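You operate a simulated robot arm through the tools that you are given. There is no shell and no other tool.

The job below is to be done with a simulated robot arm. You get a single attempt, and the scene is never put back.

TASK
Treat ingot V45 in the rust bath at the bath card's volts till dark, then shut the supply down.
Fine: the tub stands open; ingot in the basket, basket in the tub, supply on, volts, output button on; when dark: output button off, volts to 0, supply off. Set down upright: dip basket.

The check looks at the end state, three seconds after you hand in, the way a careful person would. Anything else that was tipped, shoved, dropped, spilled or broken makes it a failure.

THE ROBOT
A 6-joint arm with a four-finger gripper, fixed in place. Base frame: the origin is at the foot of the arm, x ahead of it, y to its left, z up. Lengths are in cm, angles in degrees, forces in N, time in s.
Its first joint turns from -166.0 to 166.0 degrees. Payload 3.43 kg.
The TCP is the grasp point between the finger pads, 3 cm short of the fingertips. In the tool frame z runs along the fingers and y along their closing line. The gripper opens to 12 cm. The gripper's body begins 8.5 cm behind the TCP.
Orientation is that of the tool frame in the base frame, as [roll, pitch, yaw] about the fixed x, y, z axes, in that order (R = Rz(yaw) Ry(pitch) Rx(roll)). With the fingers straight down and closing along the base's y, the tool's x points along the base's -x, its y along +y and its z along -z.

THE INTERFACE
- The arm moves only by the tool servo_tool. Its argument "motion" is a list of rows, each a list of 3 entries, a list of its own where there are three numbers: the shift along the base's x, y, z in cm, then the turn, a rotation vector about the base's x, y, z in degrees, then the opening, from 0 (shut) to 1 (fully open). In form: [[[tx, ty, tz], [ax, ay, az], hand], ...]. A call has 1 to 20 rows; each row shifts and turns the commanded pose from where the row before left it. Rows are played at 5 a second. More than 5 cm and 8.6 degrees between two rows, or a gripper value outside its range, and nothing of the call is played. A pose out of reach is approached as far as the arm can. The call stops where the force on the tool passes 90 N (or 10 N more than at its start, if that is more) or the arm is blocked; 0.2 s more then pass. The fingers move at their own pace and stop on an object; they squeeze with about 41 N. The grip force told is the motor's: it shows also when the fingers shut on nothing. Time passes only in rows, and 0.2 s behind the last, so rows that do not move let the fingers close. It gives the time, the measured TCP pose, the force on the tool (base axes), the opening and the grip force at its end, in the units of the frame above (readings bear some noise), with the torque about the TCP (base axes, N m) and any sound that the robot's microphone picked up, and new pictures: "pictures" is both (left out), scene, wrist or none.
- Cameras (640 x 400 px; columns grow to the right, rows downward): "scene" is fixed at [21.75, 50.9, 164.45]; the picture's right is [-0.75, -0.66, 0.00], its down [-0.42, 0.48, -0.77] and it looks along [0.50, -0.58, -0.64] (base axes); focal length 320 px, centre (320, 200). "wrist" rides on the gripper at [7.2, -1.7, -12.1] in the tool frame; the picture's right is [0.23, 0.97, 0.00], its down [-0.81, 0.19, -0.55] and it looks along [-0.54, 0.13, 0.83] (tool axes); focal length 275 px, centre (320, 200). There is no depth. A picture from a camera that has moved, and an enlarged one, comes with that camera's place and axes in the base frame and with its lens. The place of the scene camera against the robot may be out by one fixed shift of up to 1.8 cm in any direction.
- inspect(camera, box): a new picture of the part [left, top, right, bottom] of that camera's present view, enlarged. It takes no simulated time.
- hand_in(): hands the job in; it is judged then, once.

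Places have to be worked out from the pictures, the camera data and where the tool is seen. Open the gripper and draw the arm clear of the work before you hand the job in, unless the task says otherwise.

The tools are called after "Call:" as name(argument=value, ...) on one line, values as JSON. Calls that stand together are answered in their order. servo_tool: Moves the arm, as the interface text tells. Its arguments: {"type":"object","properties":{"motion":{"type":"array","items":{"type":"array"}},"pictures":{"type":"string","enum":["both","scene","wrist","none"]}},"required":["motion"]} The other tools are called the same way: inspect (camera, box) takes an enlarged picture of a part of a camera's view; hand_in () hands the job in.

At the start:

```text
time: 0.0
position: [50.8, 1.97, 138.89]
ee_rot: [-180.0, -0.1, 179.9]
wrist_force: [0.3, -0.4, -0.5]
moment: [0.03, -0.02, 0.02]
opening: 11.97
grip_force: 0.0
```

scene: 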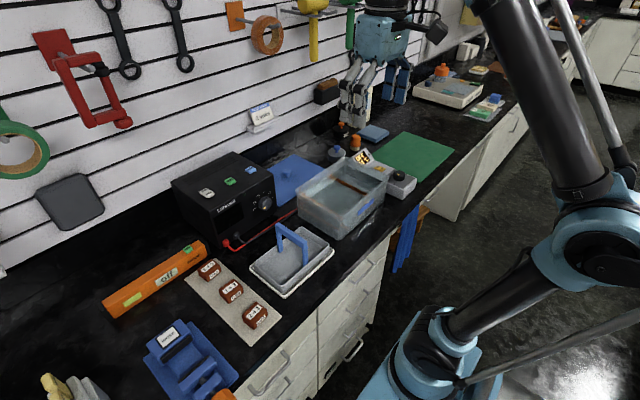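
wrist: 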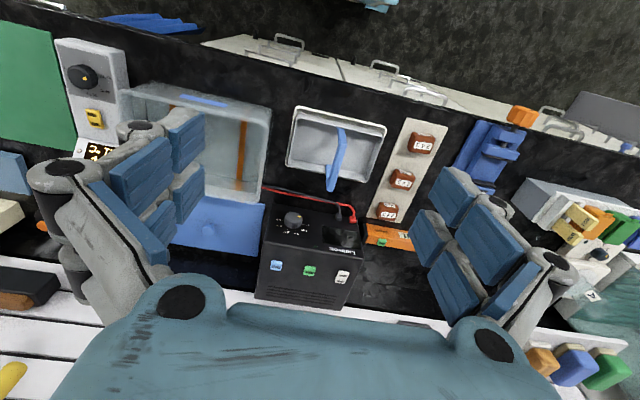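

I see a bench with a power supply, a tub, a basket on a tray, three ingots on a mat, and some cards. I'll enlarge several regions first to read labels.

Call:
inspect(camera="scene", box=[160, 140, 300, 228])

Call:
inspect(camera="scene", box=[180, 240, 300, 350])

Call:
inspect(camera="scene", box=[290, 130, 430, 240])

Call:
inspect(camera="wrist", box=[240, 180, 380, 310])

Call:
inspect(camera="wrist", box=[360, 110, 460, 250])

Call:
inspect(camera="wrist", box=[40, 30, 180, 170])

```text
4.55 times, centred on (230, 184) of scene
camera zoom: at [21.75, 50.9, 164.45], right [-0.75, -0.66, 0.0], down [-0.42, 0.48, -0.77], along [0.5, -0.58, -0.64], focal length 1455 px, centre (729, 273)
```

zoom: 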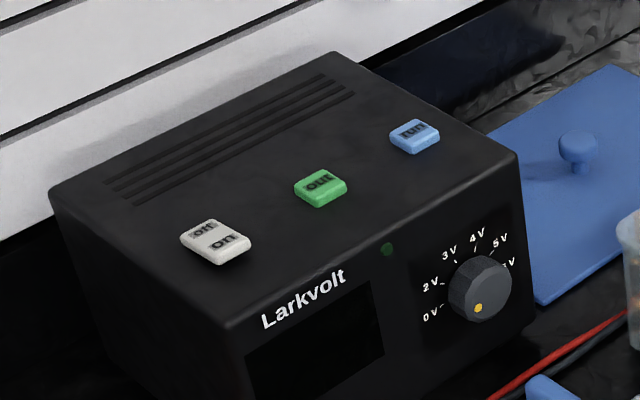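

```text
3.64 times, centred on (240, 295) of scene
camera zoom: at [21.75, 50.9, 164.45], right [-0.75, -0.66, 0.0], down [-0.42, 0.48, -0.77], along [0.5, -0.58, -0.64], focal length 1164 px, centre (611, -146)
```

zoom: 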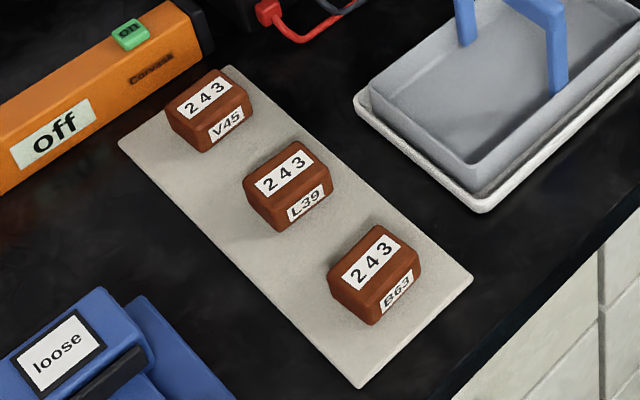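

```text
3.64 times, centred on (360, 185) of scene
camera zoom: at [21.75, 50.9, 164.45], right [-0.75, -0.66, 0.0], down [-0.42, 0.48, -0.77], along [0.5, -0.58, -0.64], focal length 1164 px, centre (174, 254)
```

zoom: 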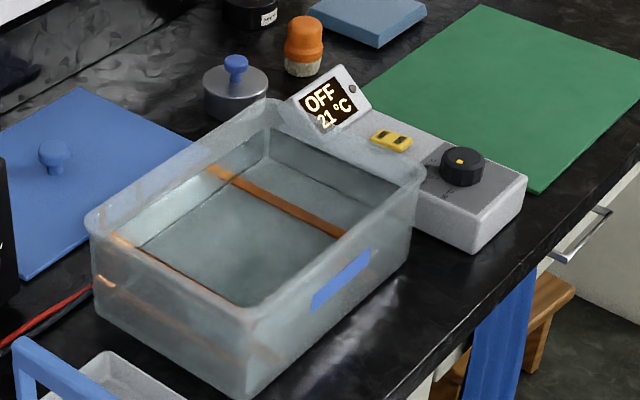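

```text
3.08 times, centred on (310, 245) of wrist
camera zoom: at [43.68, 0.42, 150.89], right [-0.23, 0.97, 0.0], down [0.81, 0.19, 0.55], along [0.54, 0.13, -0.83], focal length 847 px, centre (351, 62)
```

zoom: 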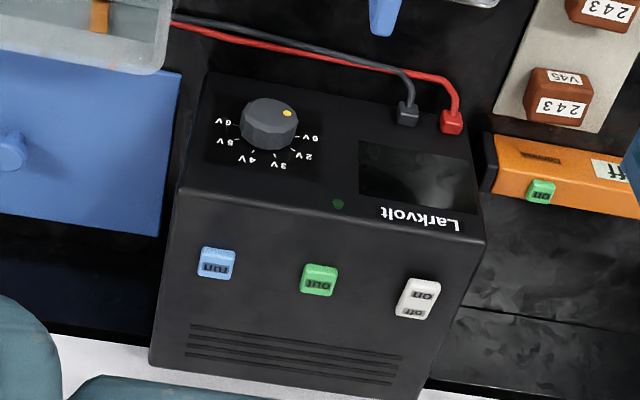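

```text
2.86 times, centred on (410, 180) of wrist
camera zoom: at [43.68, 0.42, 150.89], right [-0.23, 0.97, 0.0], down [0.81, 0.19, 0.55], along [0.54, 0.13, -0.83], focal length 786 px, centre (63, 257)
```

zoom: 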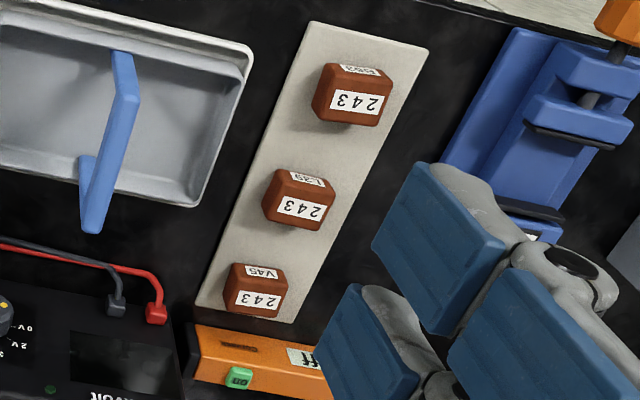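

```text
2.86 times, centred on (110, 100) of wrist
camera zoom: at [43.68, 0.42, 150.89], right [-0.23, 0.97, 0.0], down [0.81, 0.19, 0.55], along [0.54, 0.13, -0.83], focal length 786 px, centre (920, 486)
```

zoom: 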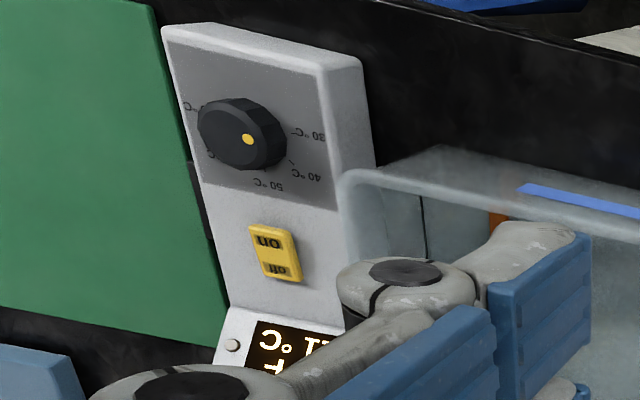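

Let me read the card on the back wall and other items nearby.

Call:
inspect(camera="scene", box=[235, 90, 295, 140])

Call:
inspect(camera="scene", box=[240, 210, 350, 310])

Call:
inspect(camera="scene", box=[300, 80, 420, 180])

Call:
inspect(camera="scene", box=[400, 40, 520, 130])

Call:
inspect(camera="scene", box=[90, 230, 250, 400])

Call:
inspect(camera="wrist", box=[500, 160, 640, 390])

```text
8.00 times, centred on (265, 115) of scene
camera zoom: at [21.75, 50.9, 164.45], right [-0.75, -0.66, 0.0], down [-0.42, 0.48, -0.77], along [0.5, -0.58, -0.64], focal length 2561 px, centre (760, 880)
```

zoom: 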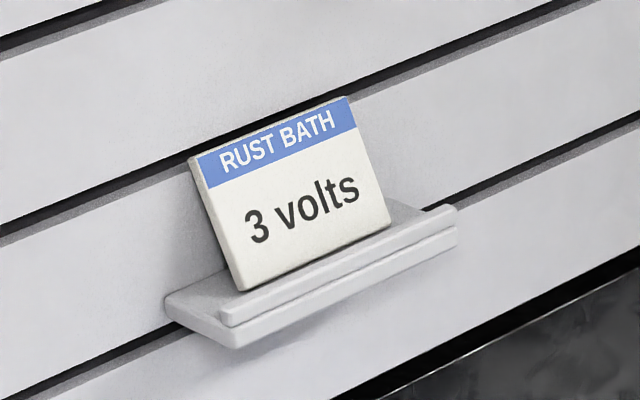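

```text
4.00 times, centred on (295, 260) of scene
camera zoom: at [21.75, 50.9, 164.45], right [-0.75, -0.66, 0.0], down [-0.42, 0.48, -0.77], along [0.5, -0.58, -0.64], focal length 1281 px, centre (420, -40)
```

zoom: 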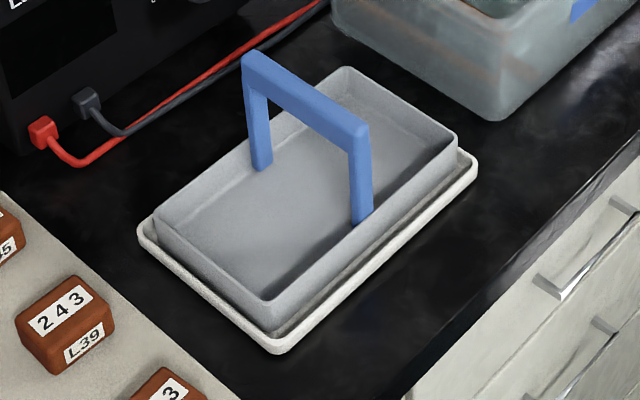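

```text
4.00 times, centred on (360, 130) of scene
camera zoom: at [21.75, 50.9, 164.45], right [-0.75, -0.66, 0.0], down [-0.42, 0.48, -0.77], along [0.5, -0.58, -0.64], focal length 1281 px, centre (160, 480)
```

zoom: 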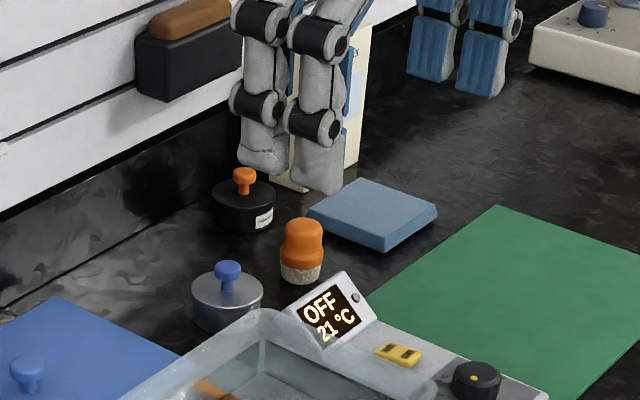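

```text
4.44 times, centred on (460, 85) of scene
camera zoom: at [21.75, 50.9, 164.45], right [-0.75, -0.66, 0.0], down [-0.42, 0.48, -0.77], along [0.5, -0.58, -0.64], focal length 1423 px, centre (-302, 711)
```

zoom: 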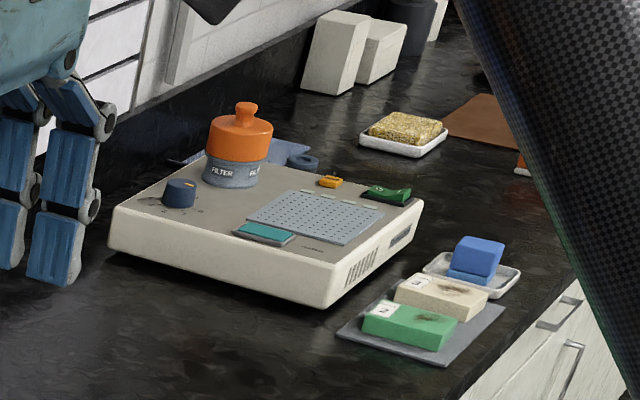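

```text
2.35 times, centred on (170, 315) of scene
camera zoom: at [21.75, 50.9, 164.45], right [-0.75, -0.66, 0.0], down [-0.42, 0.48, -0.77], along [0.5, -0.58, -0.64], focal length 753 px, centre (673, -71)
```

zoom: 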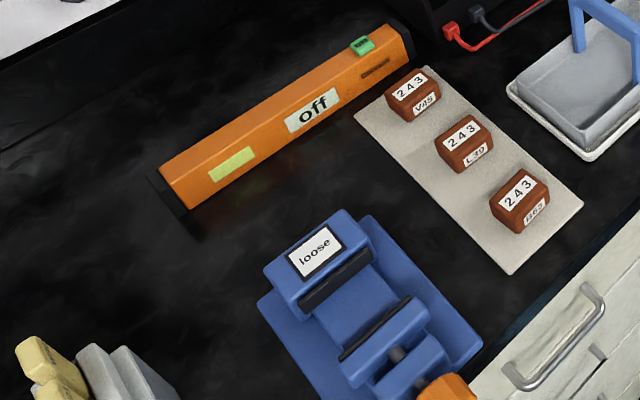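

```text
1.74 times, centred on (570, 275) of wrist
camera zoom: at [43.68, 0.42, 150.89], right [-0.23, 0.97, 0.0], down [0.81, 0.19, 0.55], along [0.54, 0.13, -0.83], focal length 479 px, centre (-115, 70)
```

zoom: 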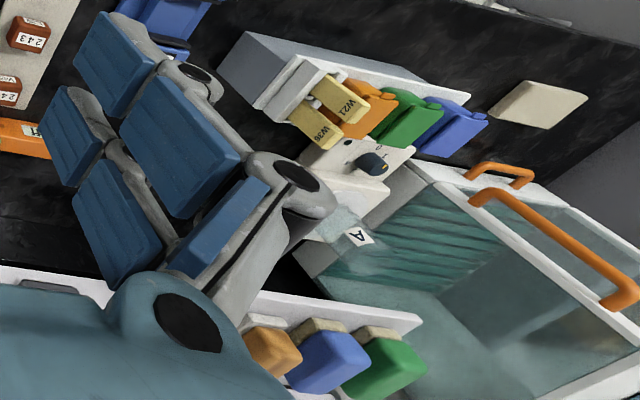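

The card reads 3 volts, and V45 is the far ingot nearest the supply; my rough triangulation puts the bench at z≈89 and V45 near (82, 28). I'll move the arm down and sideways for a second wrist viewpoint.

Call:
servo_tool(motion=[[[0, 4, -3], [0, 0, 0], 1], [[0, 4, -3], [0, 0, 0], 1], [[0, 4, -3], [0, 0, 0], 1], [[0, 4, -3], [0, 0, 0], 1], [[0, 0, 0], [0, 0, 0], 1], [[0, 0, 0], [0, 0, 0], 1]], pictures="both")

```text
time: 1.4
position: [49.22, 17.99, 127.4]
ee_rot: [-180.0, 0.6, 179.9]
wrist_force: [0.5, 0.9, 0.0]
moment: [0.04, -0.01, 0.02]
opening: 11.98
grip_force: 0.0
camera wrist: at [41.88, 16.43, 139.39], right [-0.23, 0.97, 0.0], down [0.8, 0.19, 0.56], along [0.55, 0.13, -0.83], focal length 275 px, centre (320, 200)
```

scene: 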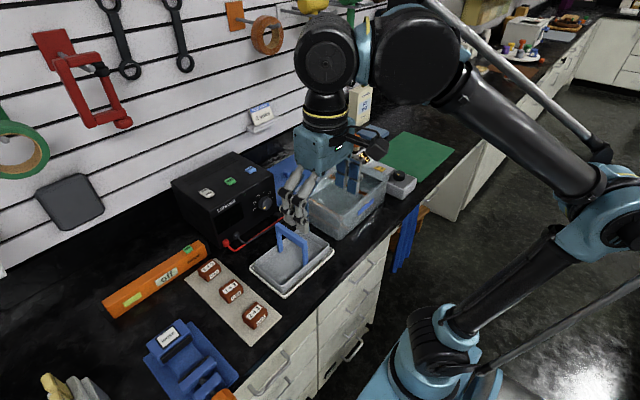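
wrist: 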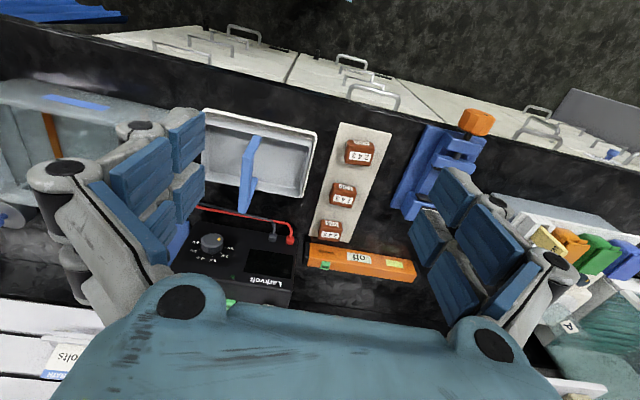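

The arm is at (49.2, 18, 127.4), about 1.6 cm off in x from commanded. I'll take zoomed views from here for triangulating.

Call:
inspect(camera="wrist", box=[290, 110, 430, 290])

Call:
inspect(camera="wrist", box=[180, 90, 330, 190])

Call:
inspect(camera="wrist", box=[180, 190, 320, 310])

Call:
servo_tool(motion=[[[0, 0, 0], [0, 0, 0], 1], [[0, 0, 0], [0, 0, 0], 1]], pictures="none")

```text
2.22 times, centred on (360, 200) of wrist
camera zoom: at [41.88, 16.43, 139.39], right [-0.23, 0.97, 0.0], down [0.8, 0.19, 0.56], along [0.55, 0.13, -0.83], focal length 612 px, centre (231, 200)
```

zoom: 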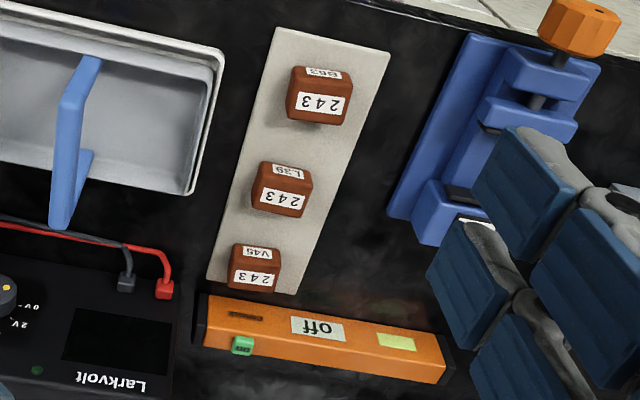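

```text
4.00 times, centred on (255, 140) of wrist
camera zoom: at [41.88, 16.43, 139.39], right [-0.23, 0.97, 0.0], down [0.8, 0.19, 0.56], along [0.55, 0.13, -0.83], focal length 1101 px, centre (580, 440)
```

zoom: 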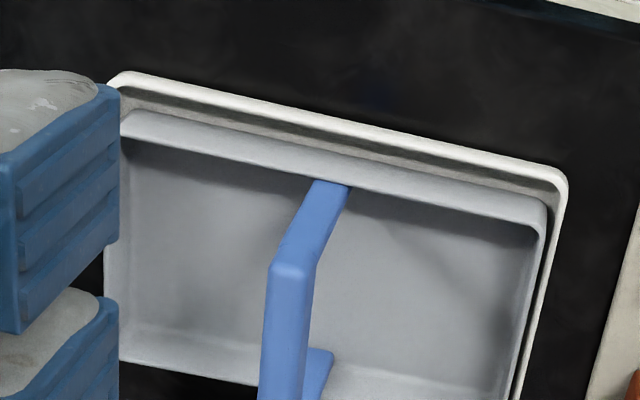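

```text
3.33 times, centred on (250, 250) of wrist
camera zoom: at [41.88, 16.43, 139.39], right [-0.23, 0.97, 0.0], down [0.8, 0.19, 0.56], along [0.55, 0.13, -0.83], focal length 918 px, centre (553, 33)
```

zoom: 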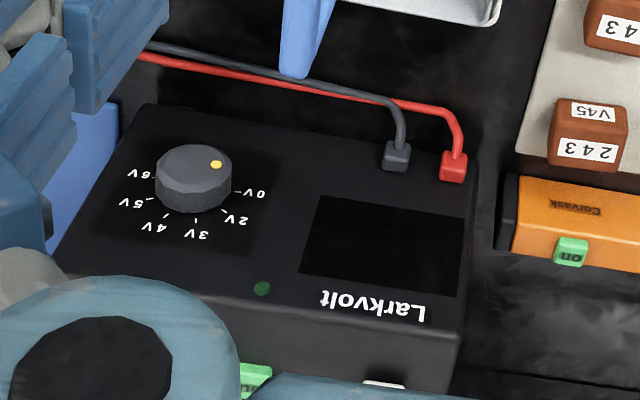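

```text
time: 2.0
position: [49.09, 17.85, 127.47]
ee_rot: [180.0, 0.5, 179.9]
wrist_force: [-0.5, 0.1, -0.2]
moment: [-0.04, -0.01, -0.01]
opening: 12.0
grip_force: 0.1
```

V45's top comes out at about (82.3, 28.2, 92.0), the supply's top front edge at x≈89, z≈103.6, and the knob near (85, 3.4, 97). Next I'll swing over to -y to see the tub.

Call:
servo_tool(motion=[[[0, -4.5, 0], [0, 0, 0], 1], [[0, -4.5, 0], [0, 0, 0], 1], [[0, -4.5, 0], [0, 0, 0], 1], [[0, -4.5, 0], [0, 0, 0], 1], [[0, -4.5, 0], [0, 0, 0], 1], [[0, -4.5, 0], [0, 0, 0], 1], [[0, -4.5, 0], [0, 0, 0], 1], [[0, 0, 0], [0, 0, 0], 1], [[0, 0, 0], [0, 0, 0], 1]], pictures="both")

```text
time: 4.0
position: [49.25, -13.27, 127.41]
ee_rot: [180.0, 0.7, -180.0]
wrist_force: [-0.1, 0.1, 0.9]
moment: [0.03, -0.02, 0.0]
opening: 12.0
grip_force: 0.0
camera wrist: at [41.81, -14.85, 139.35], right [-0.23, 0.97, 0.0], down [0.8, 0.19, 0.56], along [0.55, 0.13, -0.83], focal length 275 px, centre (320, 200)
```

scene: 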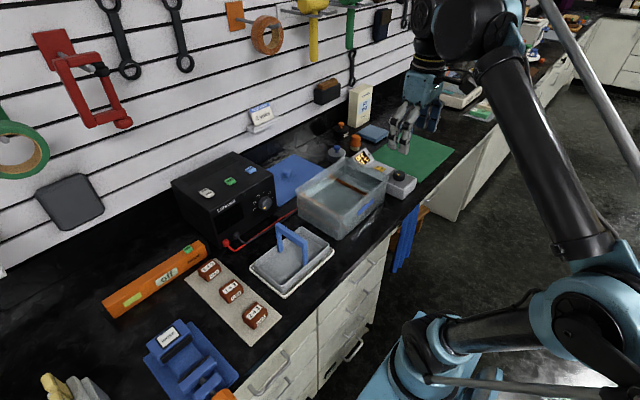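
wrist: 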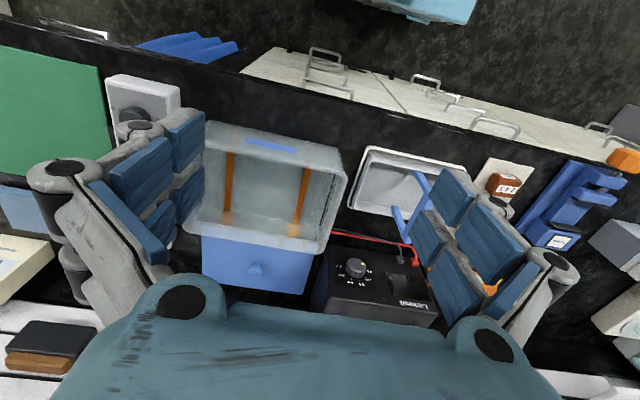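

Call:
inspect(camera="wrist", box=[180, 110, 360, 270])

Call:
inspect(camera="wrist", box=[310, 130, 470, 260])

Call:
inspect(camera="wrist", box=[310, 230, 440, 330])

Call:
inspect(camera="scene", box=[290, 140, 400, 250])

```text
2.50 times, centred on (270, 190) of wrist
camera zoom: at [41.81, -14.85, 139.35], right [-0.23, 0.97, 0.0], down [0.8, 0.19, 0.56], along [0.55, 0.13, -0.83], focal length 688 px, centre (445, 225)
```

zoom: 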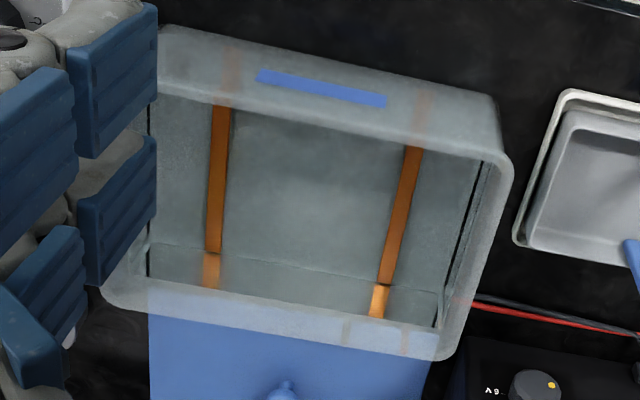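

```text
3.08 times, centred on (390, 195) of wrist
camera zoom: at [41.81, -14.85, 139.35], right [-0.23, 0.97, 0.0], down [0.8, 0.19, 0.56], along [0.55, 0.13, -0.83], focal length 847 px, centre (105, 215)
```

zoom: 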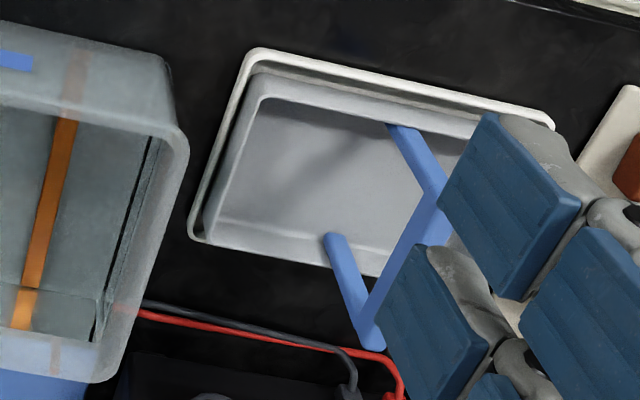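

```text
4.00 times, centred on (375, 280) of wrist
camera zoom: at [41.81, -14.85, 139.35], right [-0.23, 0.97, 0.0], down [0.8, 0.19, 0.56], along [0.55, 0.13, -0.83], focal length 1101 px, centre (100, -120)
```

zoom: 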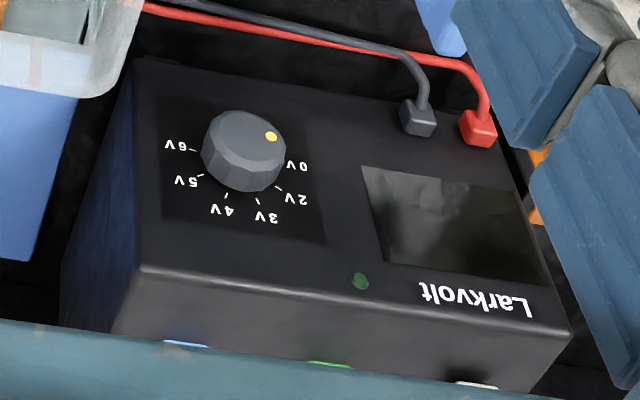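

```text
3.64 times, centred on (345, 195) of scene
camera zoom: at [21.75, 50.9, 164.45], right [-0.75, -0.66, 0.0], down [-0.42, 0.48, -0.77], along [0.5, -0.58, -0.64], focal length 1164 px, centre (229, 218)
```

zoom: 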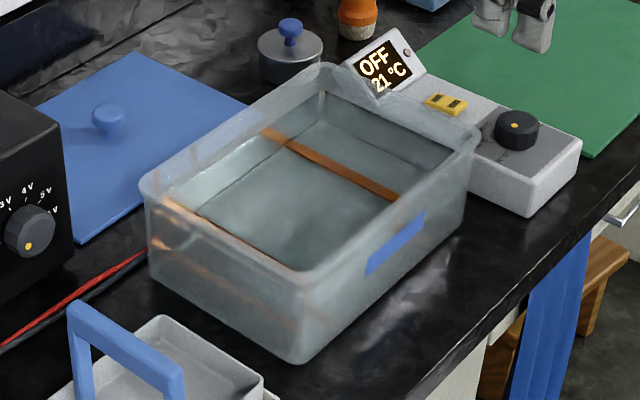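

The tub floor has two contact rails at about y≈-26.7 and y≈-11.1, so its middle is near y≈-19; the basket handle bar runs along x at y≈9.6 with its top near z≈99.7. I'll now move above V45 and turn the hand 90° so the fingers close along x with the camera on the +y side.

Call:
servo_tool(motion=[[[2.36, 2.96, -0.8], [0, 0, -6.43], 1], [[2.36, 2.96, -0.8], [0, 0, -6.43], 1], [[2.36, 2.96, -0.8], [0, 0, -6.43], 1], [[2.36, 2.96, -0.8], [0, 0, -6.43], 1], [[2.36, 2.96, -0.8], [0, 0, -6.43], 1], [[2.36, 2.96, -0.8], [0, 0, -6.43], 1], [[2.36, 2.96, -0.8], [0, 0, -6.43], 1], [[2.36, 2.96, -0.8], [0, 0, -6.43], 1], [[2.36, 2.96, -0.8], [0, 0, -6.43], 1], [[2.36, 2.96, -0.8], [0, 0, -6.43], 1], [[2.36, 2.96, -0.8], [0, 0, -6.43], 1], [[2.36, 2.96, -0.8], [0, 0, -6.43], 1], [[2.36, 2.96, -0.8], [0, 0, -6.43], 1], [[2.36, 2.96, -0.8], [0, 0, -6.43], 1], [[0, 0, 0], [0, 0, 0], 1], [[0, 0, 0], [0, 0, 0], 1]], pictures="both")

```text
time: 7.4
position: [82.32, 27.9, 116.21]
ee_rot: [-179.9, 0.7, 89.9]
wrist_force: [0.3, 0.4, -0.6]
moment: [0.01, -0.01, 0.0]
opening: 11.99
grip_force: 0.0
camera wrist: at [80.52, 35.22, 128.2], right [0.97, 0.23, 0.0], down [0.19, -0.8, 0.56], along [0.13, -0.55, -0.83], focal length 275 px, centre (320, 200)
```

scene: 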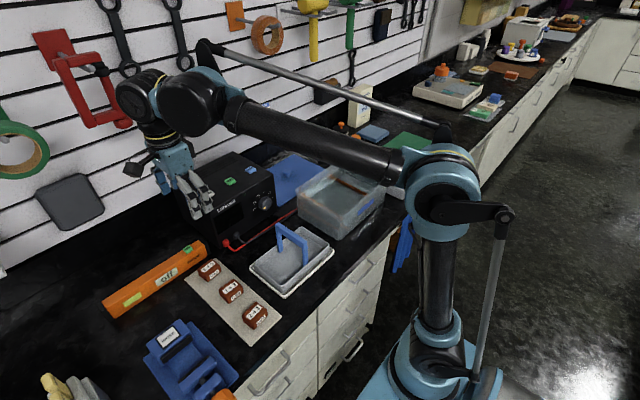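
wrist: 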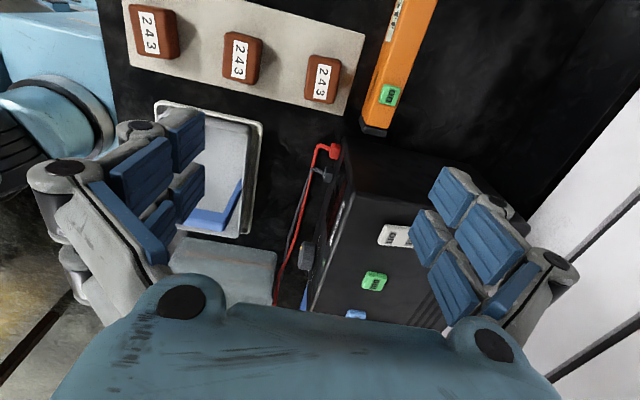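

The hand is at (82.3, 27.9, 116.2) and V45 appears right below the TCP line. I'll zoom to measure the ingot's faces and orientation.

Call:
inspect(camera="wrist", box=[270, 30, 410, 140])

Call:
inspect(camera="wrist", box=[140, 80, 290, 250])

Call:
inspect(camera="wrist", box=[290, 190, 450, 330])

```text
3.64 times, centred on (340, 85) of wrist
camera zoom: at [80.52, 35.22, 128.2], right [0.97, 0.23, 0.0], down [0.19, -0.8, 0.56], along [0.13, -0.55, -0.83], focal length 1001 px, centre (247, 618)
```

zoom: 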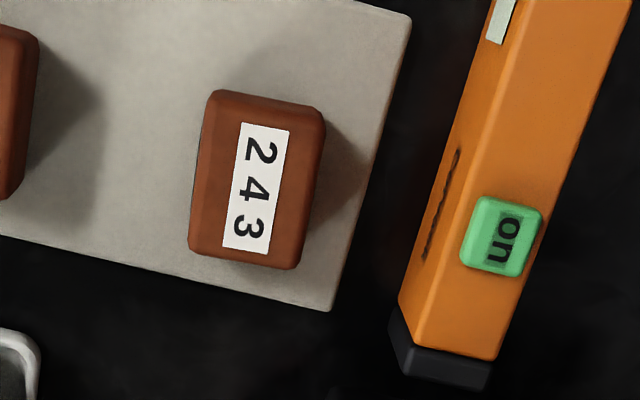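

```text
2.35 times, centred on (215, 165) of wrist
camera zoom: at [80.52, 35.22, 128.2], right [0.97, 0.23, 0.0], down [0.19, -0.8, 0.56], along [0.13, -0.55, -0.83], focal length 648 px, centre (567, 282)
```

zoom: 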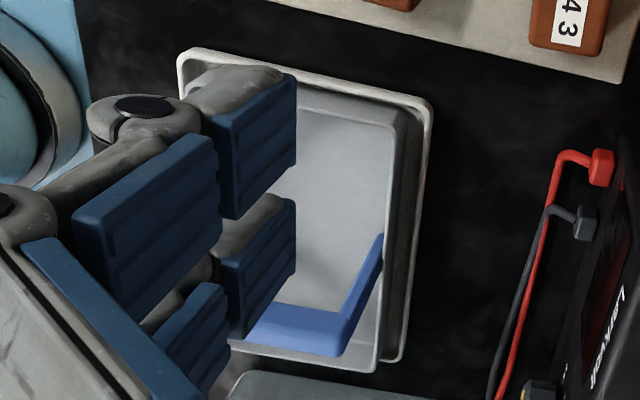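

```text
2.86 times, centred on (370, 260) of wrist
camera zoom: at [80.52, 35.22, 128.2], right [0.97, 0.23, 0.0], down [0.19, -0.8, 0.56], along [0.13, -0.55, -0.83], focal length 786 px, centre (177, 29)
```

zoom: 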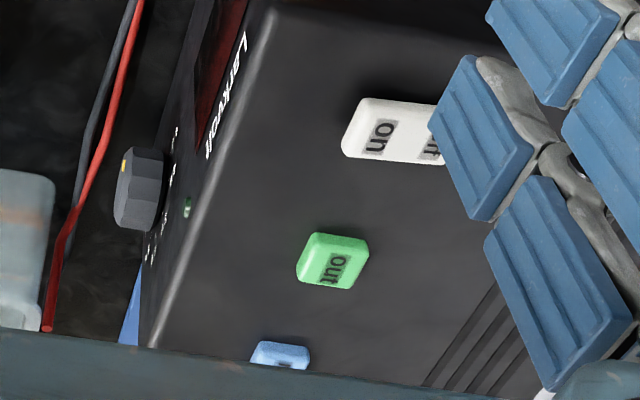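

V45's top spans about x 80.7–84.3, y 26–31, so its centre is near (82.5, 28.5). I'll narrow the opening to about 6.2 cm (to stay clear of the orange bar and L39) and descend part way.

Call:
servo_tool(motion=[[[0.2, 0.6, -3], [0, 0, 0], 0.52], [[0, 0, -4], [0, 0, 0], 0.52], [[0, 0, -4], [0, 0, 0], 0.52], [[0, 0, -4], [0, 0, 0], 0.52], [[0, 0, -2], [0, 0, 0], 0.52], [[0, 0, 0], [0, 0, 0], 0.52], [[0, 0, 0], [0, 0, 0], 0.52]], pictures="both")

```text
time: 9.0
position: [82.2, 28.23, 99.15]
ee_rot: [-179.9, 0.6, 89.9]
wrist_force: [0.3, 0.3, 0.0]
moment: [-0.01, -0.01, 0.02]
opening: 6.25
grip_force: 0.1
camera wrist: at [80.61, 35.76, 111.12], right [0.97, 0.23, 0.0], down [0.19, -0.8, 0.56], along [0.13, -0.55, -0.83], focal length 275 px, centre (320, 200)
```

scene: 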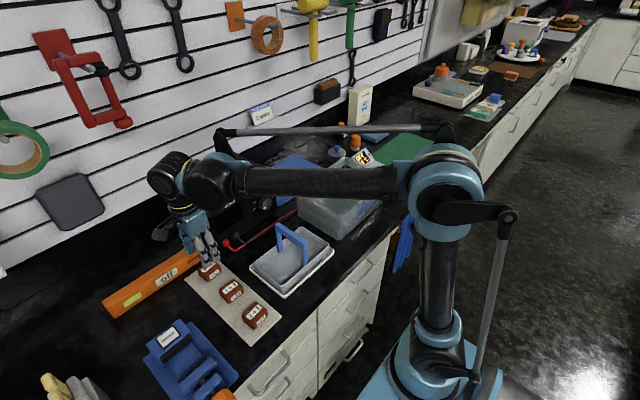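
wrist: 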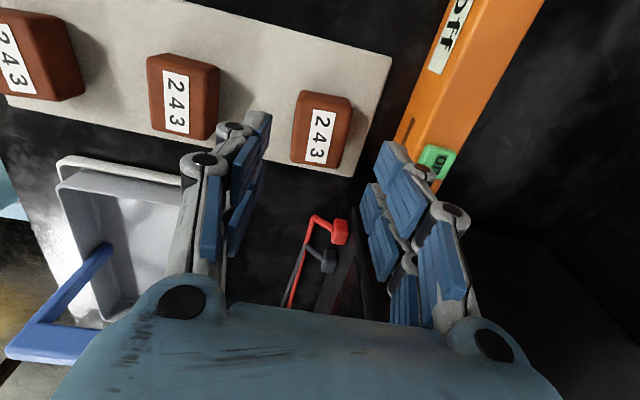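

The TCP is at about (82.3, 28.4, 99.1) with the ingot between the fingers' lines. I'll zoom in to check the centring.

Call:
inspect(camera="wrist", box=[250, 70, 410, 190])

Call:
inspect(camera="scene", box=[160, 200, 260, 300])

```text
3.33 times, centred on (330, 130) of wrist
camera zoom: at [80.61, 35.76, 111.12], right [0.97, 0.23, 0.0], down [0.19, -0.8, 0.56], along [0.13, -0.55, -0.83], focal length 918 px, centre (287, 433)
```

zoom: 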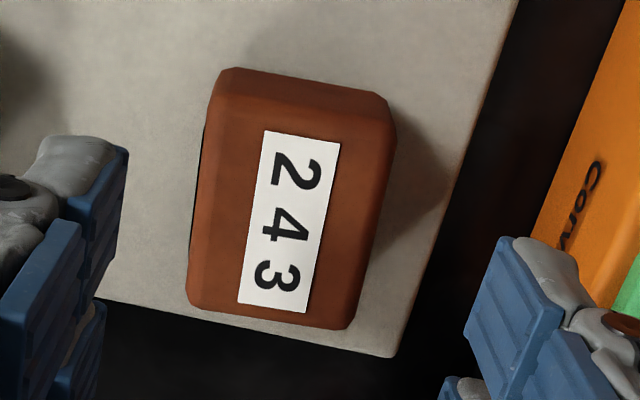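

```text
4.00 times, centred on (210, 250) of scene
camera zoom: at [21.75, 50.9, 164.45], right [-0.75, -0.66, 0.0], down [-0.42, 0.48, -0.77], along [0.5, -0.58, -0.64], focal length 1281 px, centre (760, 0)
```

zoom: 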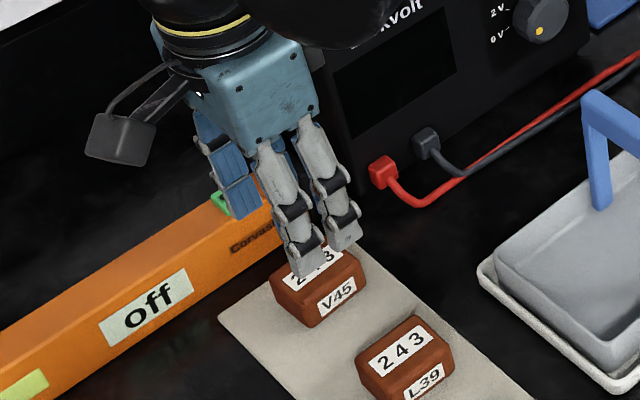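

The ingot spans x 80.3–84.3, centred with the fingers. I'll descend to TCP z≈93.1 (fingertips ≈90.1) and close on it.

Call:
servo_tool(motion=[[[0, 0.1, -3], [0, 0, 0], 0.52], [[0, 0.1, -3], [0, 0, 0], 0.52], [[0, 0, 0], [0, 0, 0], 0.52], [[0, 0, 0], [0, 0, 0], 0.52]], pictures="both")

```text
time: 10.0
position: [82.45, 28.57, 93.18]
ee_rot: [-179.9, 0.7, 90.0]
wrist_force: [0.9, -0.4, 0.4]
moment: [0.01, 0.0, 0.02]
opening: 6.23
grip_force: 0.0
camera wrist: at [80.75, 35.99, 105.14], right [0.97, 0.23, 0.0], down [0.19, -0.8, 0.56], along [0.13, -0.55, -0.83], focal length 275 px, centre (320, 200)
```

scene: 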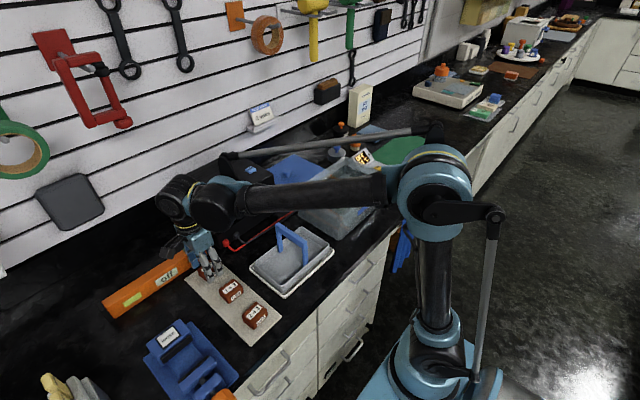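
wrist: 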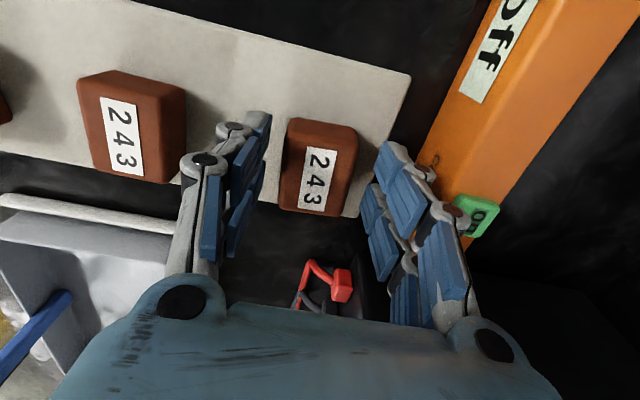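

The ingot lies between the pads, with no contact yet. Closing now.

Call:
servo_tool(motion=[[[0, 0, -0.2], [0, 0, 0], 0.4], [[0, 0, 0], [0, 0, 0], 0.3], [[0, 0, 0], [0, 0, 0], 0.2], [[0, 0, 0], [0, 0, 0], 0.2], [[0, 0, 0], [0, 0, 0], 0.2]], pictures="wrist")

Call:
inspect(camera="scene", box=[160, 210, 260, 300])

```text
time: 11.2
position: [82.29, 28.62, 92.9]
ee_rot: [180.0, 0.6, 89.9]
wrist_force: [0.1, 0.7, 6.7]
moment: [-0.21, 0.04, 0.0]
opening: 3.93
grip_force: 41.1
camera wrist: at [80.63, 36.08, 104.99], right [0.97, 0.23, 0.0], down [0.19, -0.8, 0.56], along [0.13, -0.55, -0.83], focal length 275 px, centre (320, 200)
```

wrist: 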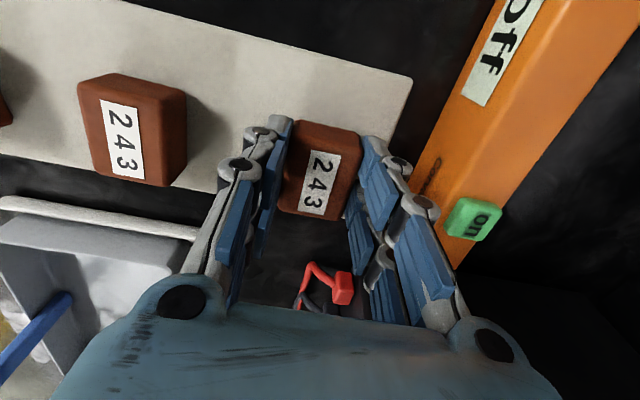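

```text
4.44 times, centred on (210, 255) of scene
camera zoom: at [21.75, 50.9, 164.45], right [-0.75, -0.66, 0.0], down [-0.42, 0.48, -0.77], along [0.5, -0.58, -0.64], focal length 1423 px, centre (809, -44)
```

zoom: 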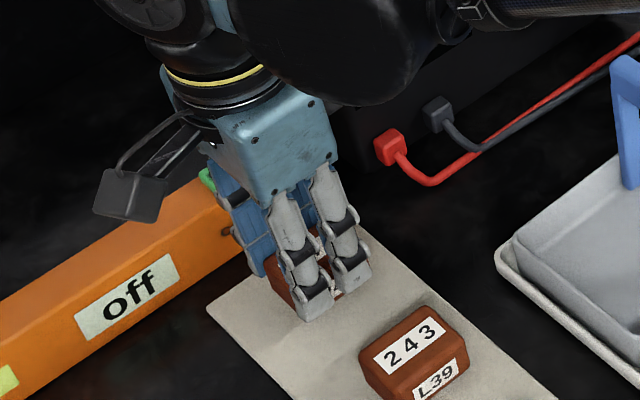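

V45 is gripped (3.93 cm, 41 N). Lifting it straight up, checking that it stays held.

Call:
servo_tool(motion=[[[0, 0, 1], [0, 0, 0], 0.2], [[0, 0, 2], [0, 0, 0], 0.2], [[0, 0, 3], [0, 0, 0], 0.2], [[0, 0, 3], [0, 0, 0], 0.2], [[0, 0, 3], [0, 0, 0], 0.2], [[0, 0, 3], [0, 0, 0], 0.2], [[0, 0, 0], [0, 0, 0], 0.2]], pictures="both")

```text
time: 12.8
position: [82.33, 28.88, 108.02]
ee_rot: [-179.9, 0.7, 89.9]
wrist_force: [-0.3, -0.7, -3.9]
moment: [0.05, 0.02, -0.01]
opening: 3.96
grip_force: 41.1
camera wrist: at [80.62, 36.28, 119.89], right [0.97, 0.23, 0.0], down [0.19, -0.8, 0.56], along [0.13, -0.55, -0.83], focal length 275 px, centre (320, 200)
```

scene: 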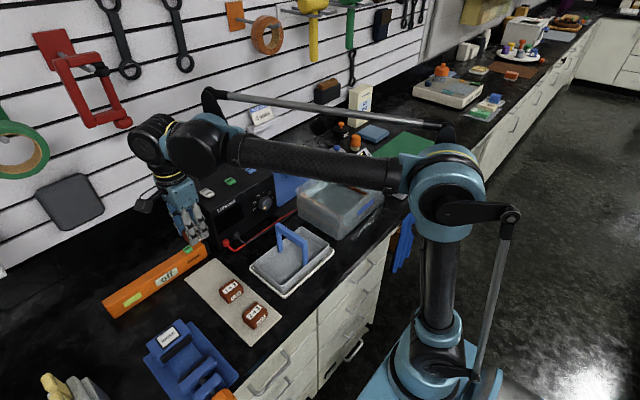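
wrist: 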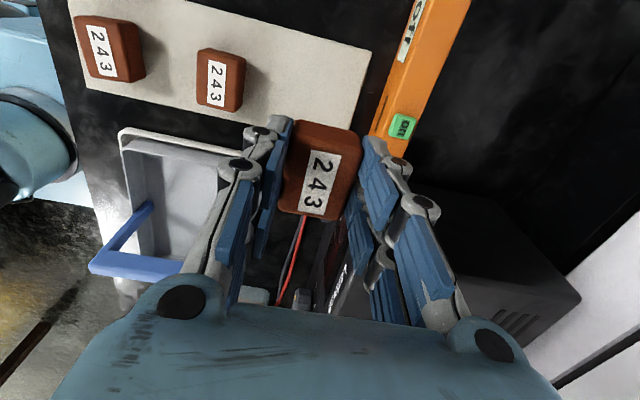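

V45 is held securely. I'll move over toward the basket's +y half, hovering at about (68.3, 14, 108), to measure the basket from there.

Call:
servo_tool(motion=[[[-2.8, -2.9, 0.2], [0, 0, 0], 0.2], [[-2.8, -2.9, 0.2], [0, 0, 0], 0.2], [[-2.8, -2.9, 0.2], [0, 0, 0], 0.2], [[-2.8, -2.9, 0.2], [0, 0, 0], 0.2], [[-2.8, -2.9, 0.2], [0, 0, 0], 0.2], [[0, 0, 0], [0, 0, 0], 0.2], [[0, 0, 0], [0, 0, 0], 0.2]], pictures="both")

Call:
inspect(camera="wrist", box=[180, 40, 460, 240])

Call:
inspect(camera="scene", box=[220, 180, 360, 300])

```text
time: 14.4
position: [68.44, 14.22, 109.22]
ee_rot: [-179.9, 0.8, 90.0]
wrist_force: [0.1, 0.1, -4.3]
moment: [-0.02, -0.01, 0.01]
opening: 3.97
grip_force: 41.4
camera wrist: at [66.78, 21.62, 121.11], right [0.97, 0.23, 0.0], down [0.19, -0.8, 0.56], along [0.13, -0.55, -0.83], focal length 275 px, centre (320, 200)
```

scene: 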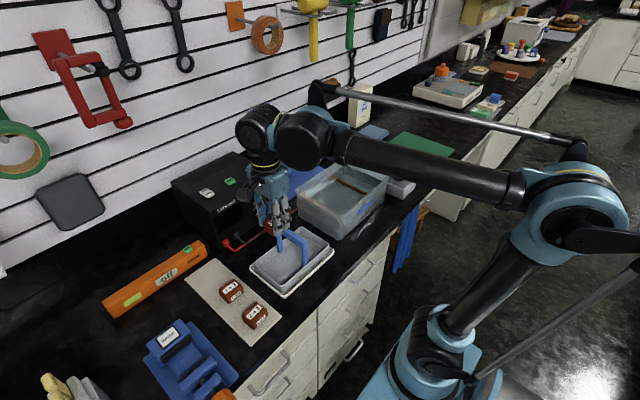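
wrist: 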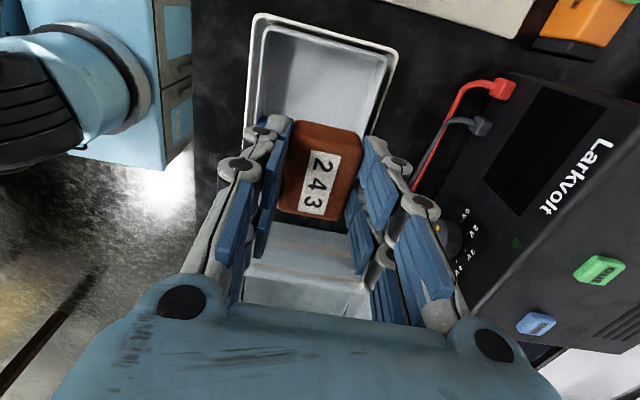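

```text
2.00 times, centred on (320, 140) of wrist
camera zoom: at [66.78, 21.62, 121.11], right [0.97, 0.23, 0.0], down [0.19, -0.8, 0.56], along [0.13, -0.55, -0.83], focal length 551 px, centre (320, 320)
```

zoom: 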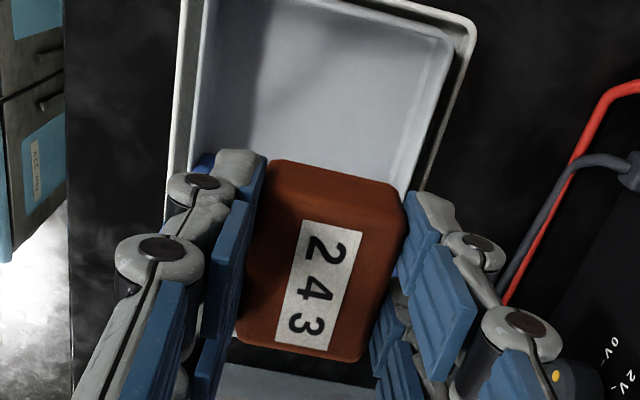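

```text
3.33 times, centred on (290, 240) of scene
camera zoom: at [21.75, 50.9, 164.45], right [-0.75, -0.66, 0.0], down [-0.42, 0.48, -0.77], along [0.5, -0.58, -0.64], focal length 1067 px, centre (420, 67)
```

zoom: 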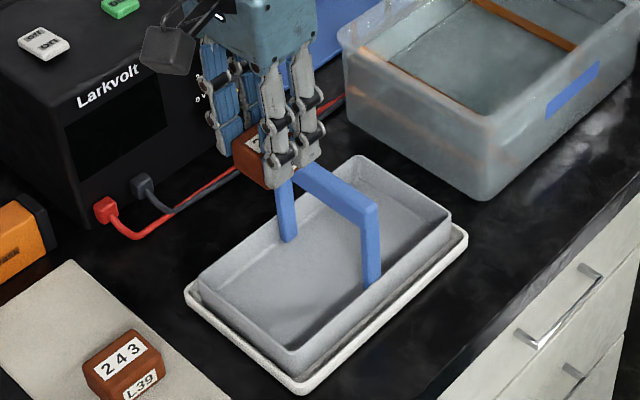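

The basket rim spans about x 62.2–73.5 with its +y wall at y≈19.5, and the handle is at y≈9.6. I'll shift to (67.9, 13.8) and lower the ingot to just above the basket floor.

Call:
servo_tool(motion=[[[-0.6, -0.4, -2], [0, 0, 0], 0.2], [[0, 0, -3.5], [0, 0, 0], 0.2], [[0, 0, -3.5], [0, 0, 0], 0.2], [[0, 0, -3], [0, 0, 0], 0.2], [[0, 0, -1.5], [0, 0, 0], 0.2], [[0, 0, 0], [0, 0, 0], 0.2], [[0, 0, 0], [0, 0, 0], 0.2]], pictures="both")

Call:
inspect(camera="scene", box=[230, 200, 350, 300])

```text
time: 16.0
position: [67.75, 13.82, 95.51]
ee_rot: [-179.9, 0.7, 89.9]
wrist_force: [0.8, 0.4, -4.0]
moment: [-0.02, -0.03, 0.01]
opening: 3.95
grip_force: 40.7
camera wrist: at [66.17, 21.14, 107.47], right [0.97, 0.23, 0.0], down [0.19, -0.8, 0.56], along [0.13, -0.55, -0.83], focal length 275 px, centre (320, 200)
```

scene: 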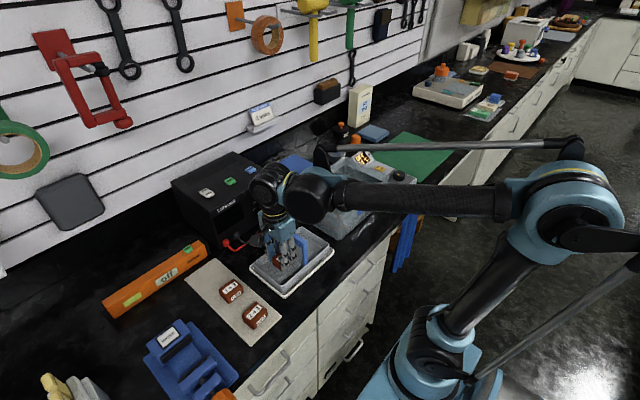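
wrist: 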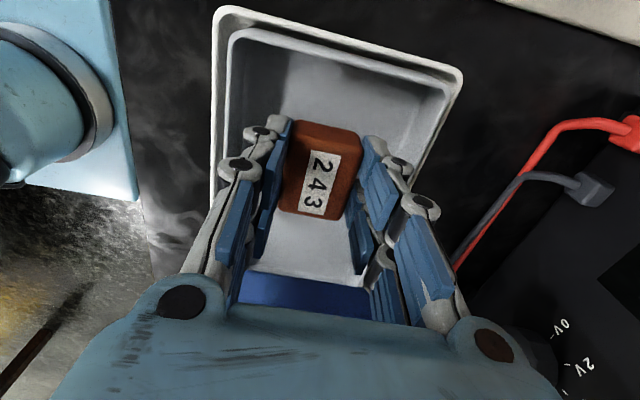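

```text
4.00 times, centred on (290, 250) of scene
camera zoom: at [21.75, 50.9, 164.45], right [-0.75, -0.66, 0.0], down [-0.42, 0.48, -0.77], along [0.5, -0.58, -0.64], focal length 1281 px, centre (440, 0)
```

zoom: 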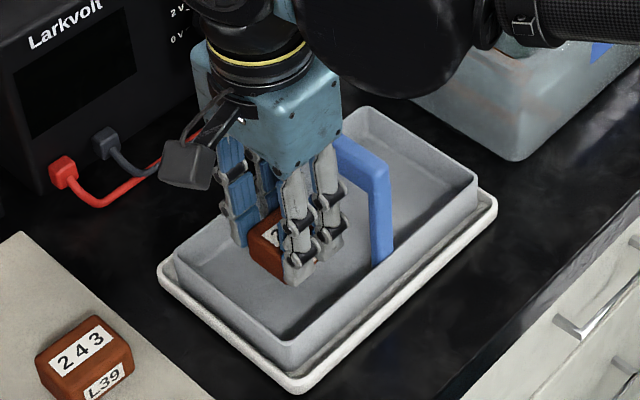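

The ingot is inside the basket's +y half, still hanging (−4 N). Lowering gently in small steps toward contact.

Call:
servo_tool(motion=[[[0, 0, -0.6], [0, 0, 0], 0.2], [[0, 0, -0.5], [0, 0, 0], 0.2], [[0, 0, -0.2], [0, 0, 0], 0.2], [[0, 0, 0], [0, 0, 0], 0.2]], pictures="none")

```text
time: 17.0
position: [67.81, 13.67, 94.17]
ee_rot: [-179.8, 0.7, 90.0]
wrist_force: [0.0, 0.8, -4.1]
moment: [0.01, 0.0, -0.02]
opening: 3.95
grip_force: 40.8
```

Still hanging free at z≈94.2 (−4.1 N). I'll continue in 0.2 cm steps.

Call:
servo_tool(motion=[[[0, 0, -0.2], [0, 0, 0], 0.2], [[0, 0, -0.2], [0, 0, 0], 0.2], [[0, 0, 0], [0, 0, 0], 0.2]], pictures="none")

```text
time: 17.8
position: [67.76, 13.78, 93.76]
ee_rot: [-179.9, 0.7, 89.9]
wrist_force: [0.0, 0.2, -3.6]
moment: [0.0, -0.01, 0.03]
opening: 3.97
grip_force: 40.7
```

No clear contact yet at z≈93.8; a few more small steps.

Call:
servo_tool(motion=[[[0, 0, -0.2], [0, 0, 0], 0.2], [[0, 0, -0.15], [0, 0, 0], 0.2], [[0, 0, 0], [0, 0, 0], 0.2]], pictures="none")

```text
time: 18.6
position: [67.71, 13.76, 93.39]
ee_rot: [-179.8, 0.7, 89.9]
wrist_force: [0.2, 0.3, -3.9]
moment: [-0.01, 0.03, 0.04]
opening: 3.97
grip_force: 41.0
```

Call:
servo_tool(motion=[[[0, 0, -0.15], [0, 0, 0], 0.2], [[0, 0, -0.15], [0, 0, 0], 0.2], [[0, 0, 0], [0, 0, 0], 0.2]], pictures="both")

Call:
inspect(camera="scene", box=[240, 210, 340, 290])

```text
time: 19.4
position: [67.77, 13.9, 93.31]
ee_rot: [179.9, 0.8, 90.0]
wrist_force: [2.7, 1.9, 29.5]
moment: [0.02, -0.1, 0.0]
opening: 3.98
grip_force: 41.0
camera wrist: at [66.05, 21.26, 105.13], right [0.97, 0.23, 0.0], down [0.19, -0.8, 0.56], along [0.13, -0.55, -0.83], focal length 275 px, centre (320, 200)
```

scene: 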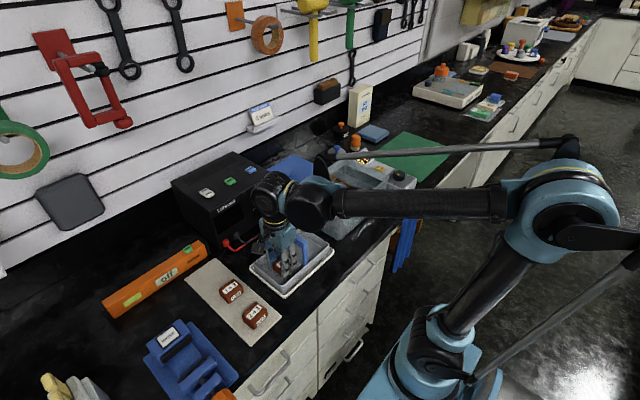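
wrist: 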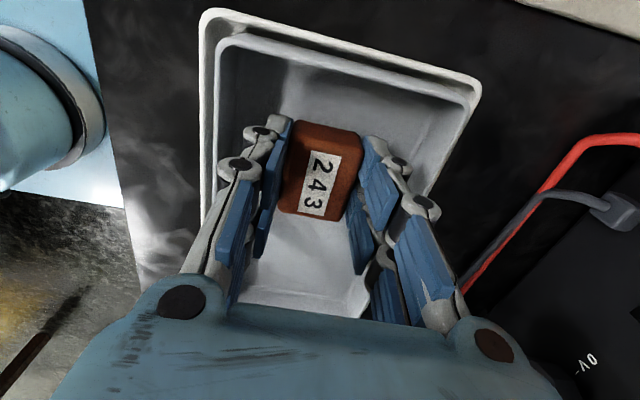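

```text
5.00 times, centred on (290, 250) of scene
camera zoom: at [21.75, 50.9, 164.45], right [-0.75, -0.66, 0.0], down [-0.42, 0.48, -0.77], along [0.5, -0.58, -0.64], focal length 1601 px, centre (470, -50)
```

zoom: 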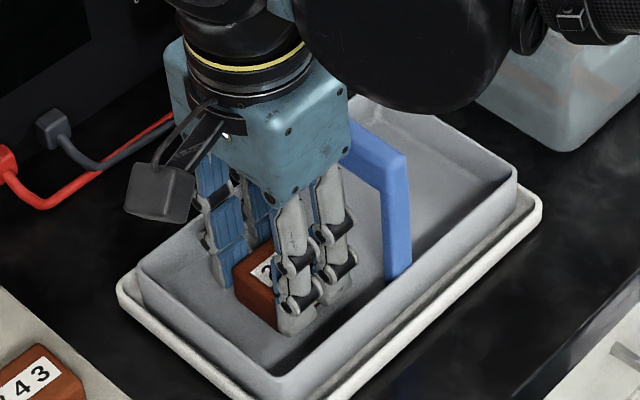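

Contact reached (29.5 N up). I'll ease off 0.1 cm, then open modestly to 5.4 cm to release the ingot within the basket.

Call:
servo_tool(motion=[[[0, 0, 0.1], [0, 0, 0], 0.2], [[0, 0, 0], [0, 0, 0], 0.36], [[0, 0, 0], [0, 0, 0], 0.45], [[0, 0, 0], [0, 0, 0], 0.45]], pictures="wrist")

```text
time: 20.4
position: [67.73, 13.85, 93.21]
ee_rot: [-179.9, 0.7, 90.0]
wrist_force: [0.0, -0.7, -0.2]
moment: [-0.01, 0.02, 0.02]
opening: 5.41
grip_force: 0.1
camera wrist: at [66.05, 21.25, 105.14], right [0.97, 0.23, 0.0], down [0.19, -0.8, 0.56], along [0.13, -0.55, -0.83], focal length 275 px, centre (320, 200)
```

wrist: 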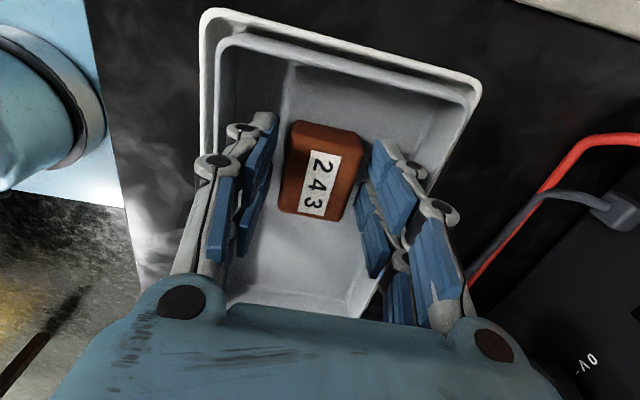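

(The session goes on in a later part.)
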